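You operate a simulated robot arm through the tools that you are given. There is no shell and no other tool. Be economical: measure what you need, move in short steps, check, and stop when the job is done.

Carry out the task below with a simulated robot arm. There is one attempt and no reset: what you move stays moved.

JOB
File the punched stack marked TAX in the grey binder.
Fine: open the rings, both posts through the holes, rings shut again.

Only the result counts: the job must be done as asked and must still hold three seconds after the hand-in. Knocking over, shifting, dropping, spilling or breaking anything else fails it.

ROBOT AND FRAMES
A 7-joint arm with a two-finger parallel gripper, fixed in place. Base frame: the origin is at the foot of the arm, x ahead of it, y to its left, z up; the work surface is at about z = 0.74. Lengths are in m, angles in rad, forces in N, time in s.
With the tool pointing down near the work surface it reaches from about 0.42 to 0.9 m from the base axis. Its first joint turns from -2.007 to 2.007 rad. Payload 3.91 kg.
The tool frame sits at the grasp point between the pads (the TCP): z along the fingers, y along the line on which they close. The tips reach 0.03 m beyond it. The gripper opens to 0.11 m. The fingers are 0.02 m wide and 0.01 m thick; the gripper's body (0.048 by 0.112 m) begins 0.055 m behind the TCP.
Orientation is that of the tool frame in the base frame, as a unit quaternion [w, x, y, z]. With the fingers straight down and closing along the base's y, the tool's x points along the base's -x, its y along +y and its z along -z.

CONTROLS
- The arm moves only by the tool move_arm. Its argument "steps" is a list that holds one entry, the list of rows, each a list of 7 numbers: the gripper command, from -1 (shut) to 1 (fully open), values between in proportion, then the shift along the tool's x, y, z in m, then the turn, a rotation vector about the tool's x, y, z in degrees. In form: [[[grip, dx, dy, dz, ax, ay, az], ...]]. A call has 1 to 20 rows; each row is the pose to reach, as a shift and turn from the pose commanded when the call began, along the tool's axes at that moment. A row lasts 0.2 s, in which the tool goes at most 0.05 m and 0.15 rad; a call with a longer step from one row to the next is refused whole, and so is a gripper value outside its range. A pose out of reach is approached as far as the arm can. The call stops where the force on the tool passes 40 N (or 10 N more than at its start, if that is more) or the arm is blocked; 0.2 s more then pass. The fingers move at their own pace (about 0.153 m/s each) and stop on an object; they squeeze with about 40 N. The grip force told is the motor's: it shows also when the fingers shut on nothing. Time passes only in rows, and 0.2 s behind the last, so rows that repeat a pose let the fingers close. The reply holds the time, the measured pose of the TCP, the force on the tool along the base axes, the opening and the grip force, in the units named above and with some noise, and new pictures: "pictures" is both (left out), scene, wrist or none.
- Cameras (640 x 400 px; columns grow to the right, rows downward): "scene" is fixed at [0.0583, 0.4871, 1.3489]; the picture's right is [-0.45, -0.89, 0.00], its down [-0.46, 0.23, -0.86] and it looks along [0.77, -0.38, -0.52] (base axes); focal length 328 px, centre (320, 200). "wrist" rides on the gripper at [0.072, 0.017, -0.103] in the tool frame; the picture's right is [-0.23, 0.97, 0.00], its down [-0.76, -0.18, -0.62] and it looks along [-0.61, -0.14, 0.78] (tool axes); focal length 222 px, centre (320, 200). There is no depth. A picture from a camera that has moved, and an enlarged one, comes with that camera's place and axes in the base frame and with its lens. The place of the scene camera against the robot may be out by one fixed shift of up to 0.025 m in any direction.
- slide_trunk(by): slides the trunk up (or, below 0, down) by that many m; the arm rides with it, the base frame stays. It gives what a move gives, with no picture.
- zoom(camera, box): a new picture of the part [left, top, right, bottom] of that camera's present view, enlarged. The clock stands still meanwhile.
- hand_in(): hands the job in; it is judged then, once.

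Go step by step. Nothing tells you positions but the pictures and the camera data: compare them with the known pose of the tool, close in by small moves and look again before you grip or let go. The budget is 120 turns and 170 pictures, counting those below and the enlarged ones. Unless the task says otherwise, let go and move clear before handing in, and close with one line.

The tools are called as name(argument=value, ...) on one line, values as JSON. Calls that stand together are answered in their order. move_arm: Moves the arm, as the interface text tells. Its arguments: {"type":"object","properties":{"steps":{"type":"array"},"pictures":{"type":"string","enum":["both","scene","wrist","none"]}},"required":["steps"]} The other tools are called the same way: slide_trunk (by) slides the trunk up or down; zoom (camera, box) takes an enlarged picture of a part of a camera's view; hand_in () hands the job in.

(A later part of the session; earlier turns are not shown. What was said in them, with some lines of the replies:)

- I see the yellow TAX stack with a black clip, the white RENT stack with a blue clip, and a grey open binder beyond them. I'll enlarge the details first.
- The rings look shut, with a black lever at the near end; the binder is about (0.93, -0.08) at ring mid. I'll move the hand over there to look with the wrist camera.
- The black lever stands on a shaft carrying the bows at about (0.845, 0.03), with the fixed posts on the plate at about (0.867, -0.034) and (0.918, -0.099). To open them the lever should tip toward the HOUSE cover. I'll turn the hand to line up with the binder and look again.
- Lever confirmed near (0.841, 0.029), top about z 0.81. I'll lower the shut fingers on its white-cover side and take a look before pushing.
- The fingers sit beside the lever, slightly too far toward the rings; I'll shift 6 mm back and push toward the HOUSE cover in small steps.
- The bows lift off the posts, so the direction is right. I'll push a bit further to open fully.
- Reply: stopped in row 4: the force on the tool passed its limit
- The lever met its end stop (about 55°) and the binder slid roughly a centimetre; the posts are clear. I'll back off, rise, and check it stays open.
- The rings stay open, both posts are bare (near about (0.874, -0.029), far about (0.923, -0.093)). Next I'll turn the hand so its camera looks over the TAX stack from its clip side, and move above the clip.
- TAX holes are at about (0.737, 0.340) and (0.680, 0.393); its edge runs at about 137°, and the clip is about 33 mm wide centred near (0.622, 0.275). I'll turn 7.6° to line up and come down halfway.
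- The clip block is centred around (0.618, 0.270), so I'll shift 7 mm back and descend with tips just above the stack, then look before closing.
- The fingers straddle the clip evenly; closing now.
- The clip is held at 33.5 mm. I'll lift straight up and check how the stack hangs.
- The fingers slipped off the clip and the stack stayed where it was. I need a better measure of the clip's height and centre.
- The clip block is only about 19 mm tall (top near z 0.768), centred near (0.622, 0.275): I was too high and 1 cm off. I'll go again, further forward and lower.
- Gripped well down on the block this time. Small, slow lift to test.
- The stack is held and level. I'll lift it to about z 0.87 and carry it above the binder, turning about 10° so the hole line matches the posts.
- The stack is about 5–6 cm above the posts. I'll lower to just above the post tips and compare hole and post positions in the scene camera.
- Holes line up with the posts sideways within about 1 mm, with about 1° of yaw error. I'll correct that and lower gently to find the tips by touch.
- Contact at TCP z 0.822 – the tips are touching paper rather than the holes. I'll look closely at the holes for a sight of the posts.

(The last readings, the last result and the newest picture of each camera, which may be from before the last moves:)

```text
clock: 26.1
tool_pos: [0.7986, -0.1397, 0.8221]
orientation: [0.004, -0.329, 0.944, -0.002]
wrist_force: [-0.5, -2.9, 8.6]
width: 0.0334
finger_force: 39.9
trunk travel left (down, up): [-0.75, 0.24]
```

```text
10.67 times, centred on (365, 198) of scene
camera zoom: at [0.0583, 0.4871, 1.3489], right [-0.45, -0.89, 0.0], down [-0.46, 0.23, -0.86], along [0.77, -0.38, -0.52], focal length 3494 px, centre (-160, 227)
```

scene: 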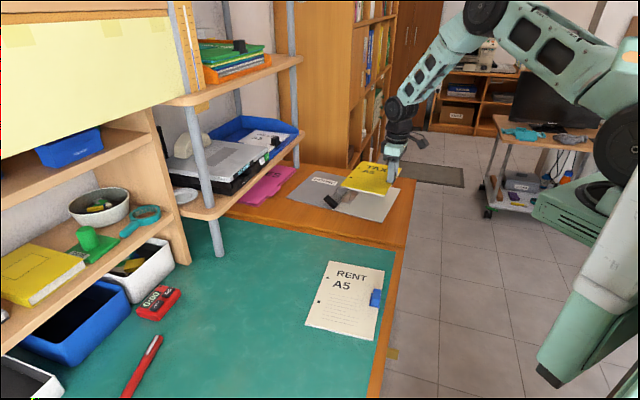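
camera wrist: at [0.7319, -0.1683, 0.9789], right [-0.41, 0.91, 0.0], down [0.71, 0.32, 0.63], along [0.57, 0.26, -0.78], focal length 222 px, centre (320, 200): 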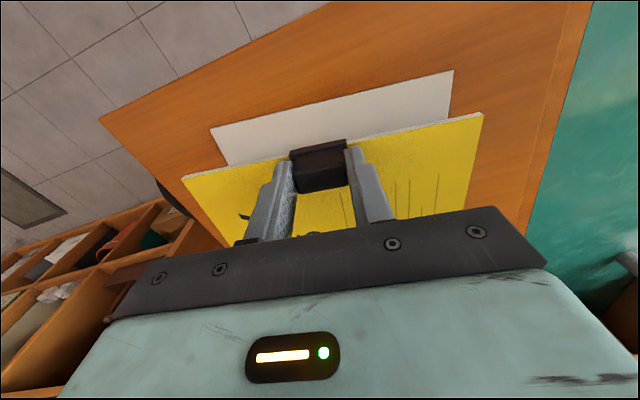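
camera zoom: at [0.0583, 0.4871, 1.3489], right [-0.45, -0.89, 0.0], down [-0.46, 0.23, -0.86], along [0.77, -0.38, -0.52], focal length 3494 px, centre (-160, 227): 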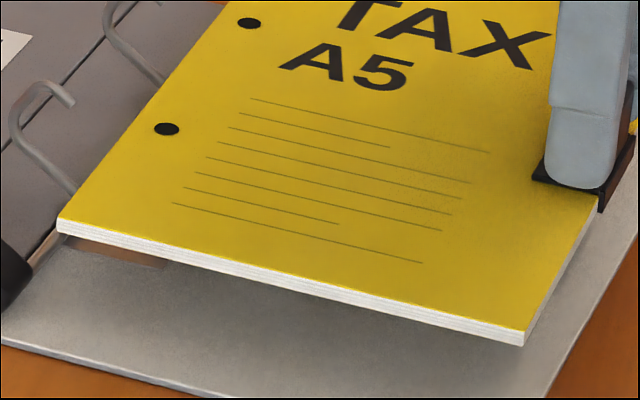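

The holes are about 7.6 mm wide, posts about 4 mm; side-to-side looks within 1 mm, the uncertainty is along the camera's view. I'll lift a little, shift about 3 mm toward the lever and lower again, watching the force.

move_arm(steps=[[[-1, 0, 0, -0.005, 0, 0, 0], [-1, 0, 0.003, -0.005, 0, 0, 0.4], [-1, 0, 0.003, -0.002, 0, 0, 0.4], [-1, 0, 0.003, 0.001, 0, 0, 0.4], [-1, 0, 0.003, 0.003, 0, 0, 0.4], [-1, 0, 0.003, 0.003, 0, 0, 0.4]]], pictures="none")

zoom(camera="scene", box=[325, 165, 385, 212])

```text
clock: 27.5
tool_pos: [0.7983, -0.1387, 0.8175]
orientation: [0.003, -0.325, 0.946, -0.001]
wrist_force: [-0.4, -0.6, -1.2]
width: 0.0333
finger_force: 39.9
trunk travel left (down, up): [-0.75, 0.24]
```

```text
8.51 times, centred on (355, 188) of scene
camera zoom: at [0.0583, 0.4871, 1.3489], right [-0.45, -0.89, 0.0], down [-0.46, 0.23, -0.86], along [0.77, -0.38, -0.52], focal length 2788 px, centre (22, 298)
```

zoom: 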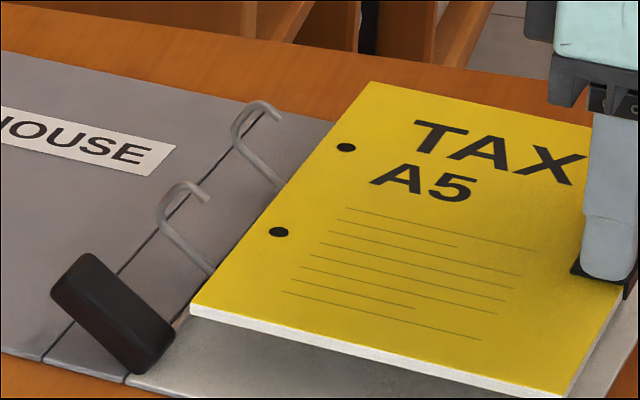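

No force now and the stack is below the former contact height, so the posts seem to be entering. Lowering further slowly.

move_arm(steps=[[[-1, 0, 0, 0.003, 0, 0, 0], [-1, 0, 0, 0.006, 0, 0, 0], [-1, 0, 0, 0.009, 0, 0, 0], [-1, 0, 0, 0.012, 0, 0, 0], [-1, 0, 0, 0.012, 0, 0, 0]]], pictures="none")

zoom(camera="scene", box=[325, 170, 385, 217])

```text
clock: 28.7
tool_pos: [0.7976, -0.1369, 0.8071]
orientation: [0.002, -0.325, 0.946, 0.0]
wrist_force: [-0.9, 0.2, -1.5]
width: 0.0333
finger_force: 40.0
trunk travel left (down, up): [-0.75, 0.24]
```

```text
8.51 times, centred on (355, 194) of scene
camera zoom: at [0.0583, 0.4871, 1.3489], right [-0.45, -0.89, 0.0], down [-0.46, 0.23, -0.86], along [0.77, -0.38, -0.52], focal length 2788 px, centre (22, 255)
```

zoom: 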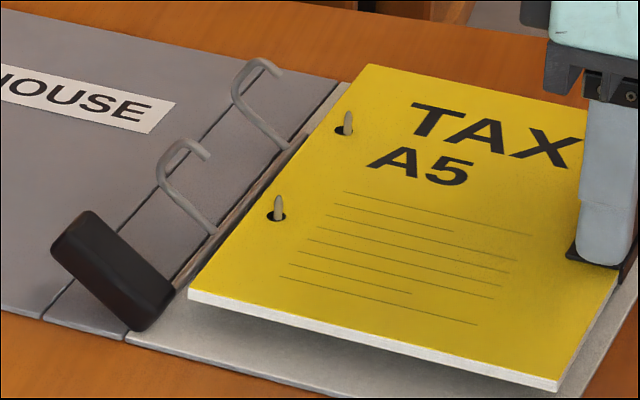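

Both posts show through the holes. Lowering the rest of the way onto the cover.

move_arm(steps=[[[-1, 0.0007, 0, 0.004, 0, 0, 0], [-1, 0.0007, 0, 0.008, 0, 0, 0], [-1, 0.0007, 0, 0.012, 0, 0, 0], [-1, 0.0007, 0, 0.015, 0, 0, 0], [-1, 0.0007, 0, 0.015, 0, 0, 0]]], pictures="none")

zoom(camera="scene", box=[325, 170, 415, 230])

```text
clock: 29.9
tool_pos: [0.7969, -0.1377, 0.7936]
orientation: [0.004, -0.326, 0.945, -0.001]
wrist_force: [-5.5, -0.2, 26.9]
width: 0.0331
finger_force: 39.7
trunk travel left (down, up): [-0.75, 0.24]
```

```text
6.67 times, centred on (370, 200) of scene
camera zoom: at [0.0583, 0.4871, 1.3489], right [-0.45, -0.89, 0.0], down [-0.46, 0.23, -0.86], along [0.77, -0.38, -0.52], focal length 2184 px, centre (-13, 200)
```

zoom: 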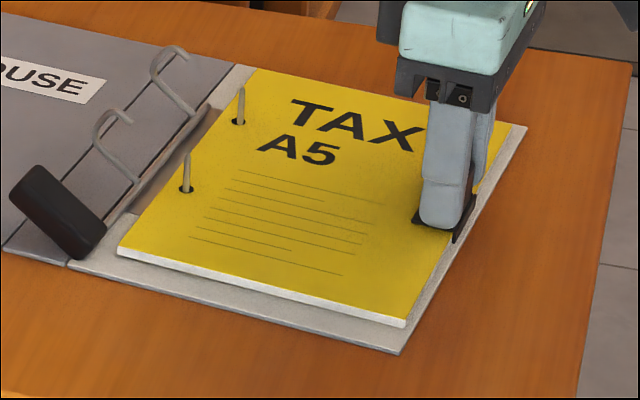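

The stack rests on the cover with both posts through. I'll relieve the pressure, let go and rise.

move_arm(steps=[[[-1, 0, 0, -0.001, 0, 0, 0], [-0.2, 0, 0, -0.001, 0, 0, 0], [0.3, 0, 0, -0.001, 0, 0, 0], [0.3, 0, 0, -0.001, 0, 0, 0], [0.3, 0, 0, -0.02, 0, 0, 0], [0.3, 0, 0, -0.06, 0, 0, 0], [0.3, 0, 0, -0.1, 0, 0, 0], [0.3, 0, 0, -0.14, 0, 0, 0], [0.3, 0, 0, -0.18, 0, 0, 0], [0.3, 0, 0, -0.18, 0, 0, 0]]], pictures="wrist")

zoom(camera="scene", box=[310, 165, 410, 228])

```text
clock: 32.1
tool_pos: [0.7977, -0.1383, 0.9716]
orientation: [0.003, -0.325, 0.946, 0.0]
wrist_force: [-0.2, 0.2, 0.3]
width: 0.0717
finger_force: 0.2
trunk travel left (down, up): [-0.75, 0.24]
camera wrist: at [0.7301, -0.1681, 1.0754], right [-0.42, 0.91, 0.0], down [0.71, 0.33, 0.63], along [0.57, 0.26, -0.78], focal length 222 px, centre (320, 200)
```

wrist: 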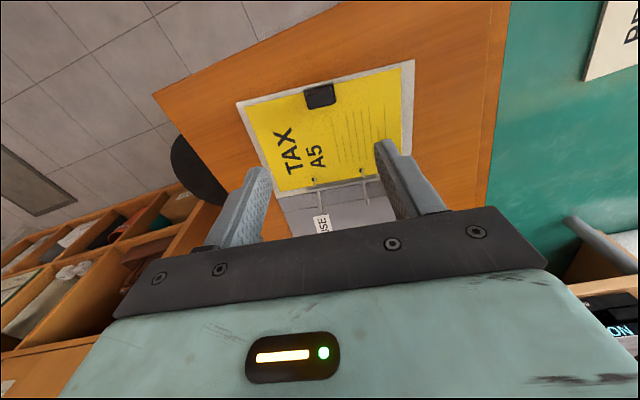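

```text
6.35 times, centred on (360, 196) of scene
camera zoom: at [0.0583, 0.4871, 1.3489], right [-0.45, -0.89, 0.0], down [-0.46, 0.23, -0.86], along [0.77, -0.38, -0.52], focal length 2080 px, centre (66, 222)
```

zoom: 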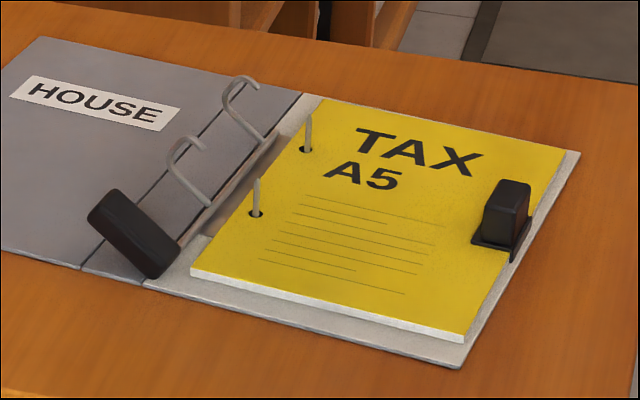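

TAX lies in the binder with both posts through it. To shut the rings I'll turn the hand back, straddle the lever with open fingers and draw it upright.

move_arm(steps=[[[0.45, -0.014, 0.009, 0, 0, 0, 7.5], [0.45, -0.028, 0.018, 0, 0, 0, 15], [0.45, -0.042, 0.026, 0, 0, 0, 22.5], [0.45, -0.056, 0.035, 0, 0, 0, 30], [0.45, -0.07, 0.044, 0, 0, 0, 37.5], [0.45, -0.085, 0.053, 0, 0, 0, 45], [0.45, -0.099, 0.061, 0, 0, 0, 52.5], [0.45, -0.113, 0.07, 0, 0, 0, 60], [0.45, -0.127, 0.079, 0, 0, 0, 67.5], [0.45, -0.141, 0.088, 0, 0, 0, 75], [0.45, -0.155, 0.096, 0, 0, 0, 82.5], [0.45, -0.1695, 0.1053, 0.02, 0, 0, 90], [0.45, -0.1695, 0.1053, 0.02, 0, 0, 90]]], pictures="none")

zoom(camera="wrist", box=[220, 20, 460, 200])

```text
clock: 34.9
tool_pos: [0.866, 0.0485, 0.9527]
orientation: [0.003, 0.44, 0.898, 0.002]
wrist_force: [0.5, -0.2, 0.1]
width: 0.0798
finger_force: 0.2
trunk travel left (down, up): [-0.75, 0.24]
```

```text
2.22 times, centred on (340, 110) of wrist
camera zoom: at [0.8335, 0.1169, 1.0561], right [0.91, 0.42, 0.0], down [0.32, -0.71, 0.62], along [0.27, -0.57, -0.78], focal length 494 px, centre (276, 400)
```

zoom: 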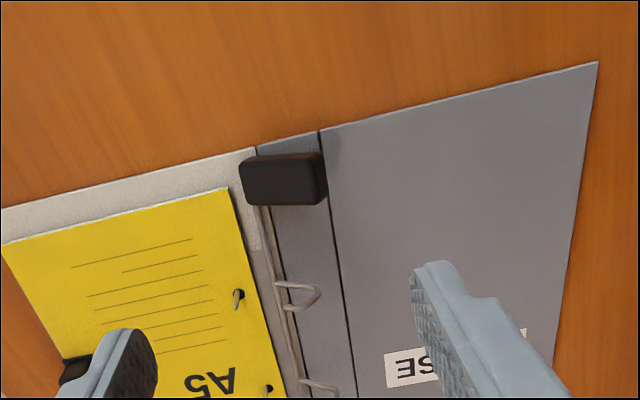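

The lever lies between the fingers' lines as planned (base about (0.853, 0.038), end about (0.888, 0.062)). Descending to straddle it.

move_arm(steps=[[[0.45, 0, 0.001, 0.04, 0, 0, 0], [0.45, 0, 0.001, 0.08, 0, 0, 0], [0.45, 0, 0.001, 0.115, 0, 0, 0], [0.45, 0, 0.001, 0.135, 0, 0, 0], [0.45, 0, 0.001, 0.15, 0, 0, 0], [0.45, 0, 0.001, 0.15, 0, 0, 0]]], pictures="wrist")

zoom(camera="scene", box=[310, 160, 410, 223])

```text
clock: 36.3
tool_pos: [0.8692, 0.0501, 0.7997]
orientation: [0.003, 0.438, 0.899, 0.002]
wrist_force: [-0.2, 0.3, -0.2]
width: 0.0799
finger_force: 0.0
trunk travel left (down, up): [-0.75, 0.24]
camera wrist: at [0.8364, 0.1176, 0.9042], right [0.91, 0.42, 0.01], down [0.33, -0.71, 0.62], along [0.27, -0.56, -0.78], focal length 222 px, centre (320, 200)
```

wrist: 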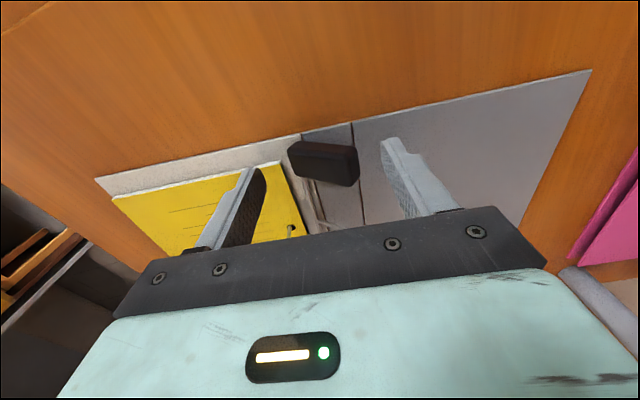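

```text
6.35 times, centred on (360, 192) of scene
camera zoom: at [0.0583, 0.4871, 1.3489], right [-0.45, -0.89, 0.0], down [-0.46, 0.23, -0.86], along [0.77, -0.38, -0.52], focal length 2080 px, centre (66, 254)
```

zoom: 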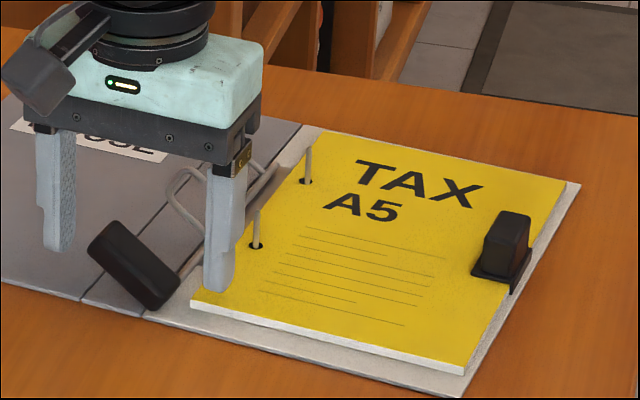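

Straddled. Now drawing the lever toward the stack side in small steps.

move_arm(steps=[[[0.45, 0.003, -0.008, 0, 0, 0, 0], [0.45, 0.003, -0.015, 0, 0, 0, 0], [0.45, 0.003, -0.021, 0, 0, 0, 0], [0.45, 0.003, -0.027, 0, 0, 0, 0], [0.45, 0.003, -0.033, 0, 0, 0, 0], [0.45, 0.003, -0.033, 0, 0, 0, 0]]], pictures="wrist")

zoom(camera="scene", box=[310, 160, 410, 223])

```text
clock: 37.7
tool_pos: [0.84, 0.0316, 0.8011]
orientation: [0.003, 0.438, 0.899, 0.001]
wrist_force: [0.0, 0.1, 0.0]
width: 0.0798
finger_force: 0.0
trunk travel left (down, up): [-0.75, 0.24]
camera wrist: at [0.8075, 0.0993, 0.905], right [0.91, 0.42, 0.0], down [0.33, -0.71, 0.62], along [0.27, -0.57, -0.78], focal length 222 px, centre (320, 200)
```

wrist: 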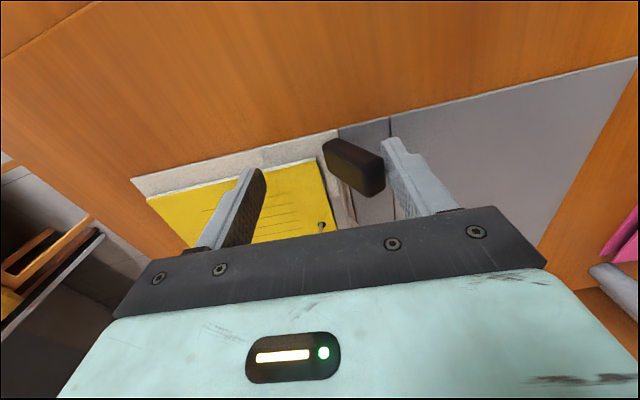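

```text
6.35 times, centred on (360, 192) of scene
camera zoom: at [0.0583, 0.4871, 1.3489], right [-0.45, -0.89, 0.0], down [-0.46, 0.23, -0.86], along [0.77, -0.38, -0.52], focal length 2080 px, centre (66, 254)
```

zoom: 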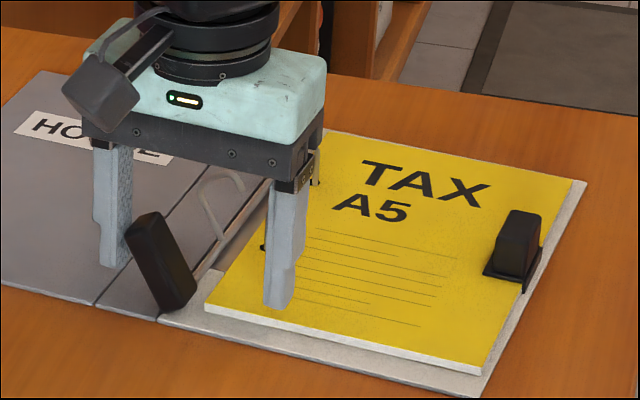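

The lever is rising (binder slid a few mm, stack with it). I'll raise the contact point a bit for better leverage and continue.

move_arm(steps=[[[0.45, 0, 0.0, -0.008, 0, 0, 0], [0.45, 0, -0.006, -0.01, 0, 0, 0], [0.45, 0, -0.012, -0.01, 0, 0, 0], [0.45, 0, -0.018, -0.01, 0, 0, 0], [0.45, 0, -0.018, -0.01, 0, 0, 0]]], pictures="none")

zoom(camera="scene", box=[310, 160, 410, 223])

```text
clock: 38.9
tool_pos: [0.8252, 0.021, 0.8123]
orientation: [0.003, 0.439, 0.899, 0.001]
wrist_force: [0.0, -0.6, 0.4]
width: 0.0796
finger_force: 0.1
trunk travel left (down, up): [-0.75, 0.24]
```

```text
6.35 times, centred on (360, 192) of scene
camera zoom: at [0.0583, 0.4871, 1.3489], right [-0.45, -0.89, 0.0], down [-0.46, 0.23, -0.86], along [0.77, -0.38, -0.52], focal length 2080 px, centre (66, 254)
```

zoom: 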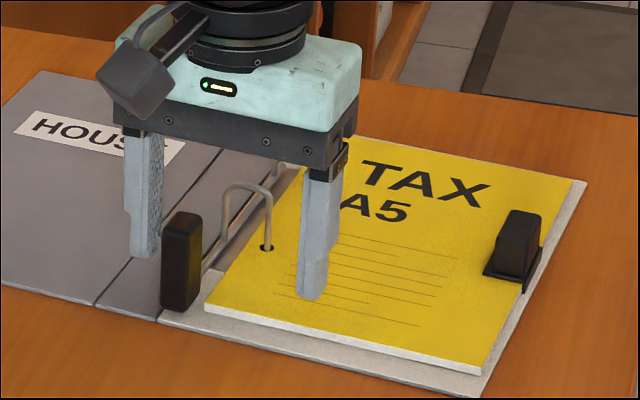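

The lever snapped upright and the near bow meets its post. I'll rise clear and verify both rings.

move_arm(steps=[[[0.45, 0, 0, -0.03, 0, 0, 0], [0.45, 0, 0, -0.07, 0, 0, 0], [0.45, 0, 0, -0.11, 0, 0, 0], [0.45, 0.03, 0, -0.15, 0, 0, 0], [0.45, 0.07, -0.02, -0.17, 0, 0, 0], [0.45, 0.11, -0.04, -0.18, 0, 0, 0], [0.45, 0.11, -0.04, -0.18, 0, 0, 0]]], pictures="scene")

zoom(camera="scene", box=[325, 165, 385, 212])

zoom(camera="wrist", box=[240, 60, 480, 220])

```text
clock: 40.5
tool_pos: [0.7256, 0.081, 0.9916]
orientation: [0.003, 0.438, 0.899, 0.002]
wrist_force: [0.2, 0.7, 0.0]
width: 0.0798
finger_force: 0.1
trunk travel left (down, up): [-0.75, 0.24]
```

scene: 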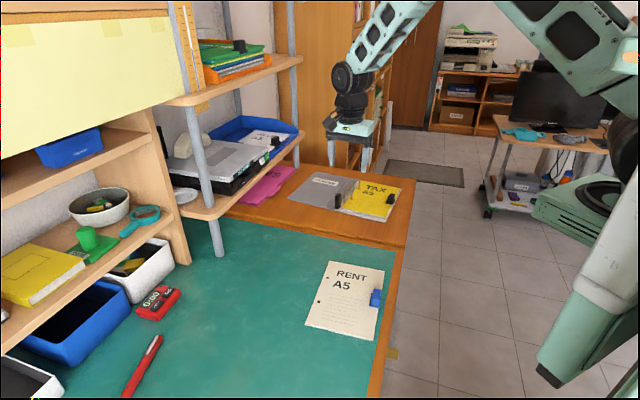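

```text
8.51 times, centred on (355, 188) of scene
camera zoom: at [0.0583, 0.4871, 1.3489], right [-0.45, -0.89, 0.0], down [-0.46, 0.23, -0.86], along [0.77, -0.38, -0.52], focal length 2788 px, centre (22, 298)
```

zoom: 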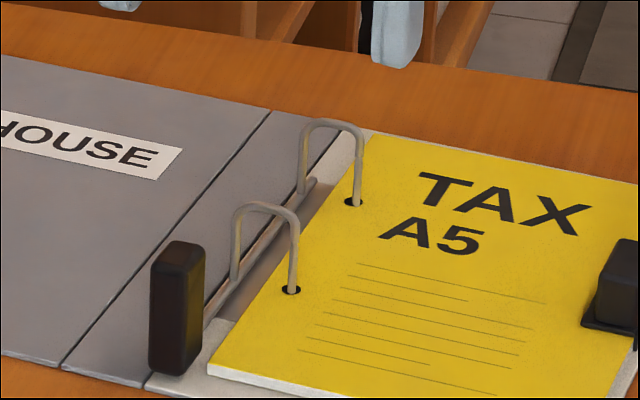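

```text
2.50 times, centred on (360, 140) of wrist
camera zoom: at [0.6933, 0.1491, 1.0956], right [0.91, 0.42, 0.01], down [0.33, -0.71, 0.62], along [0.27, -0.56, -0.78], focal length 555 px, centre (220, 350)
```

zoom: 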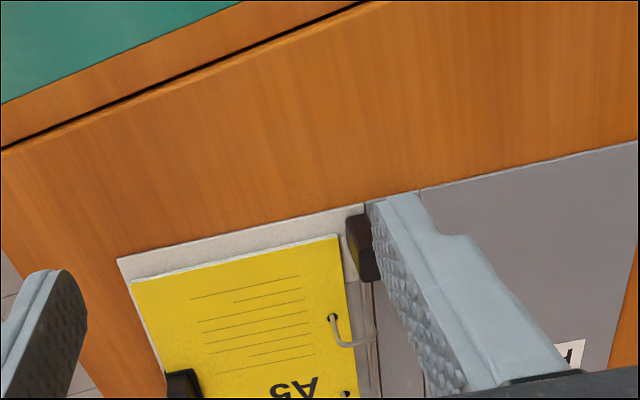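

Both rings are shut with their posts through the TAX holes. The lever is upright and the hand is clear, so I'm handing in.

hand_in()

```text
The job is handed in.
```

The TAX stack is filed in the grey HOUSE binder: both posts are through its holes, the rings are shut, and the job is handed in. The binder slid about a centimetre when I pushed the lever open, and a little when I shut it.
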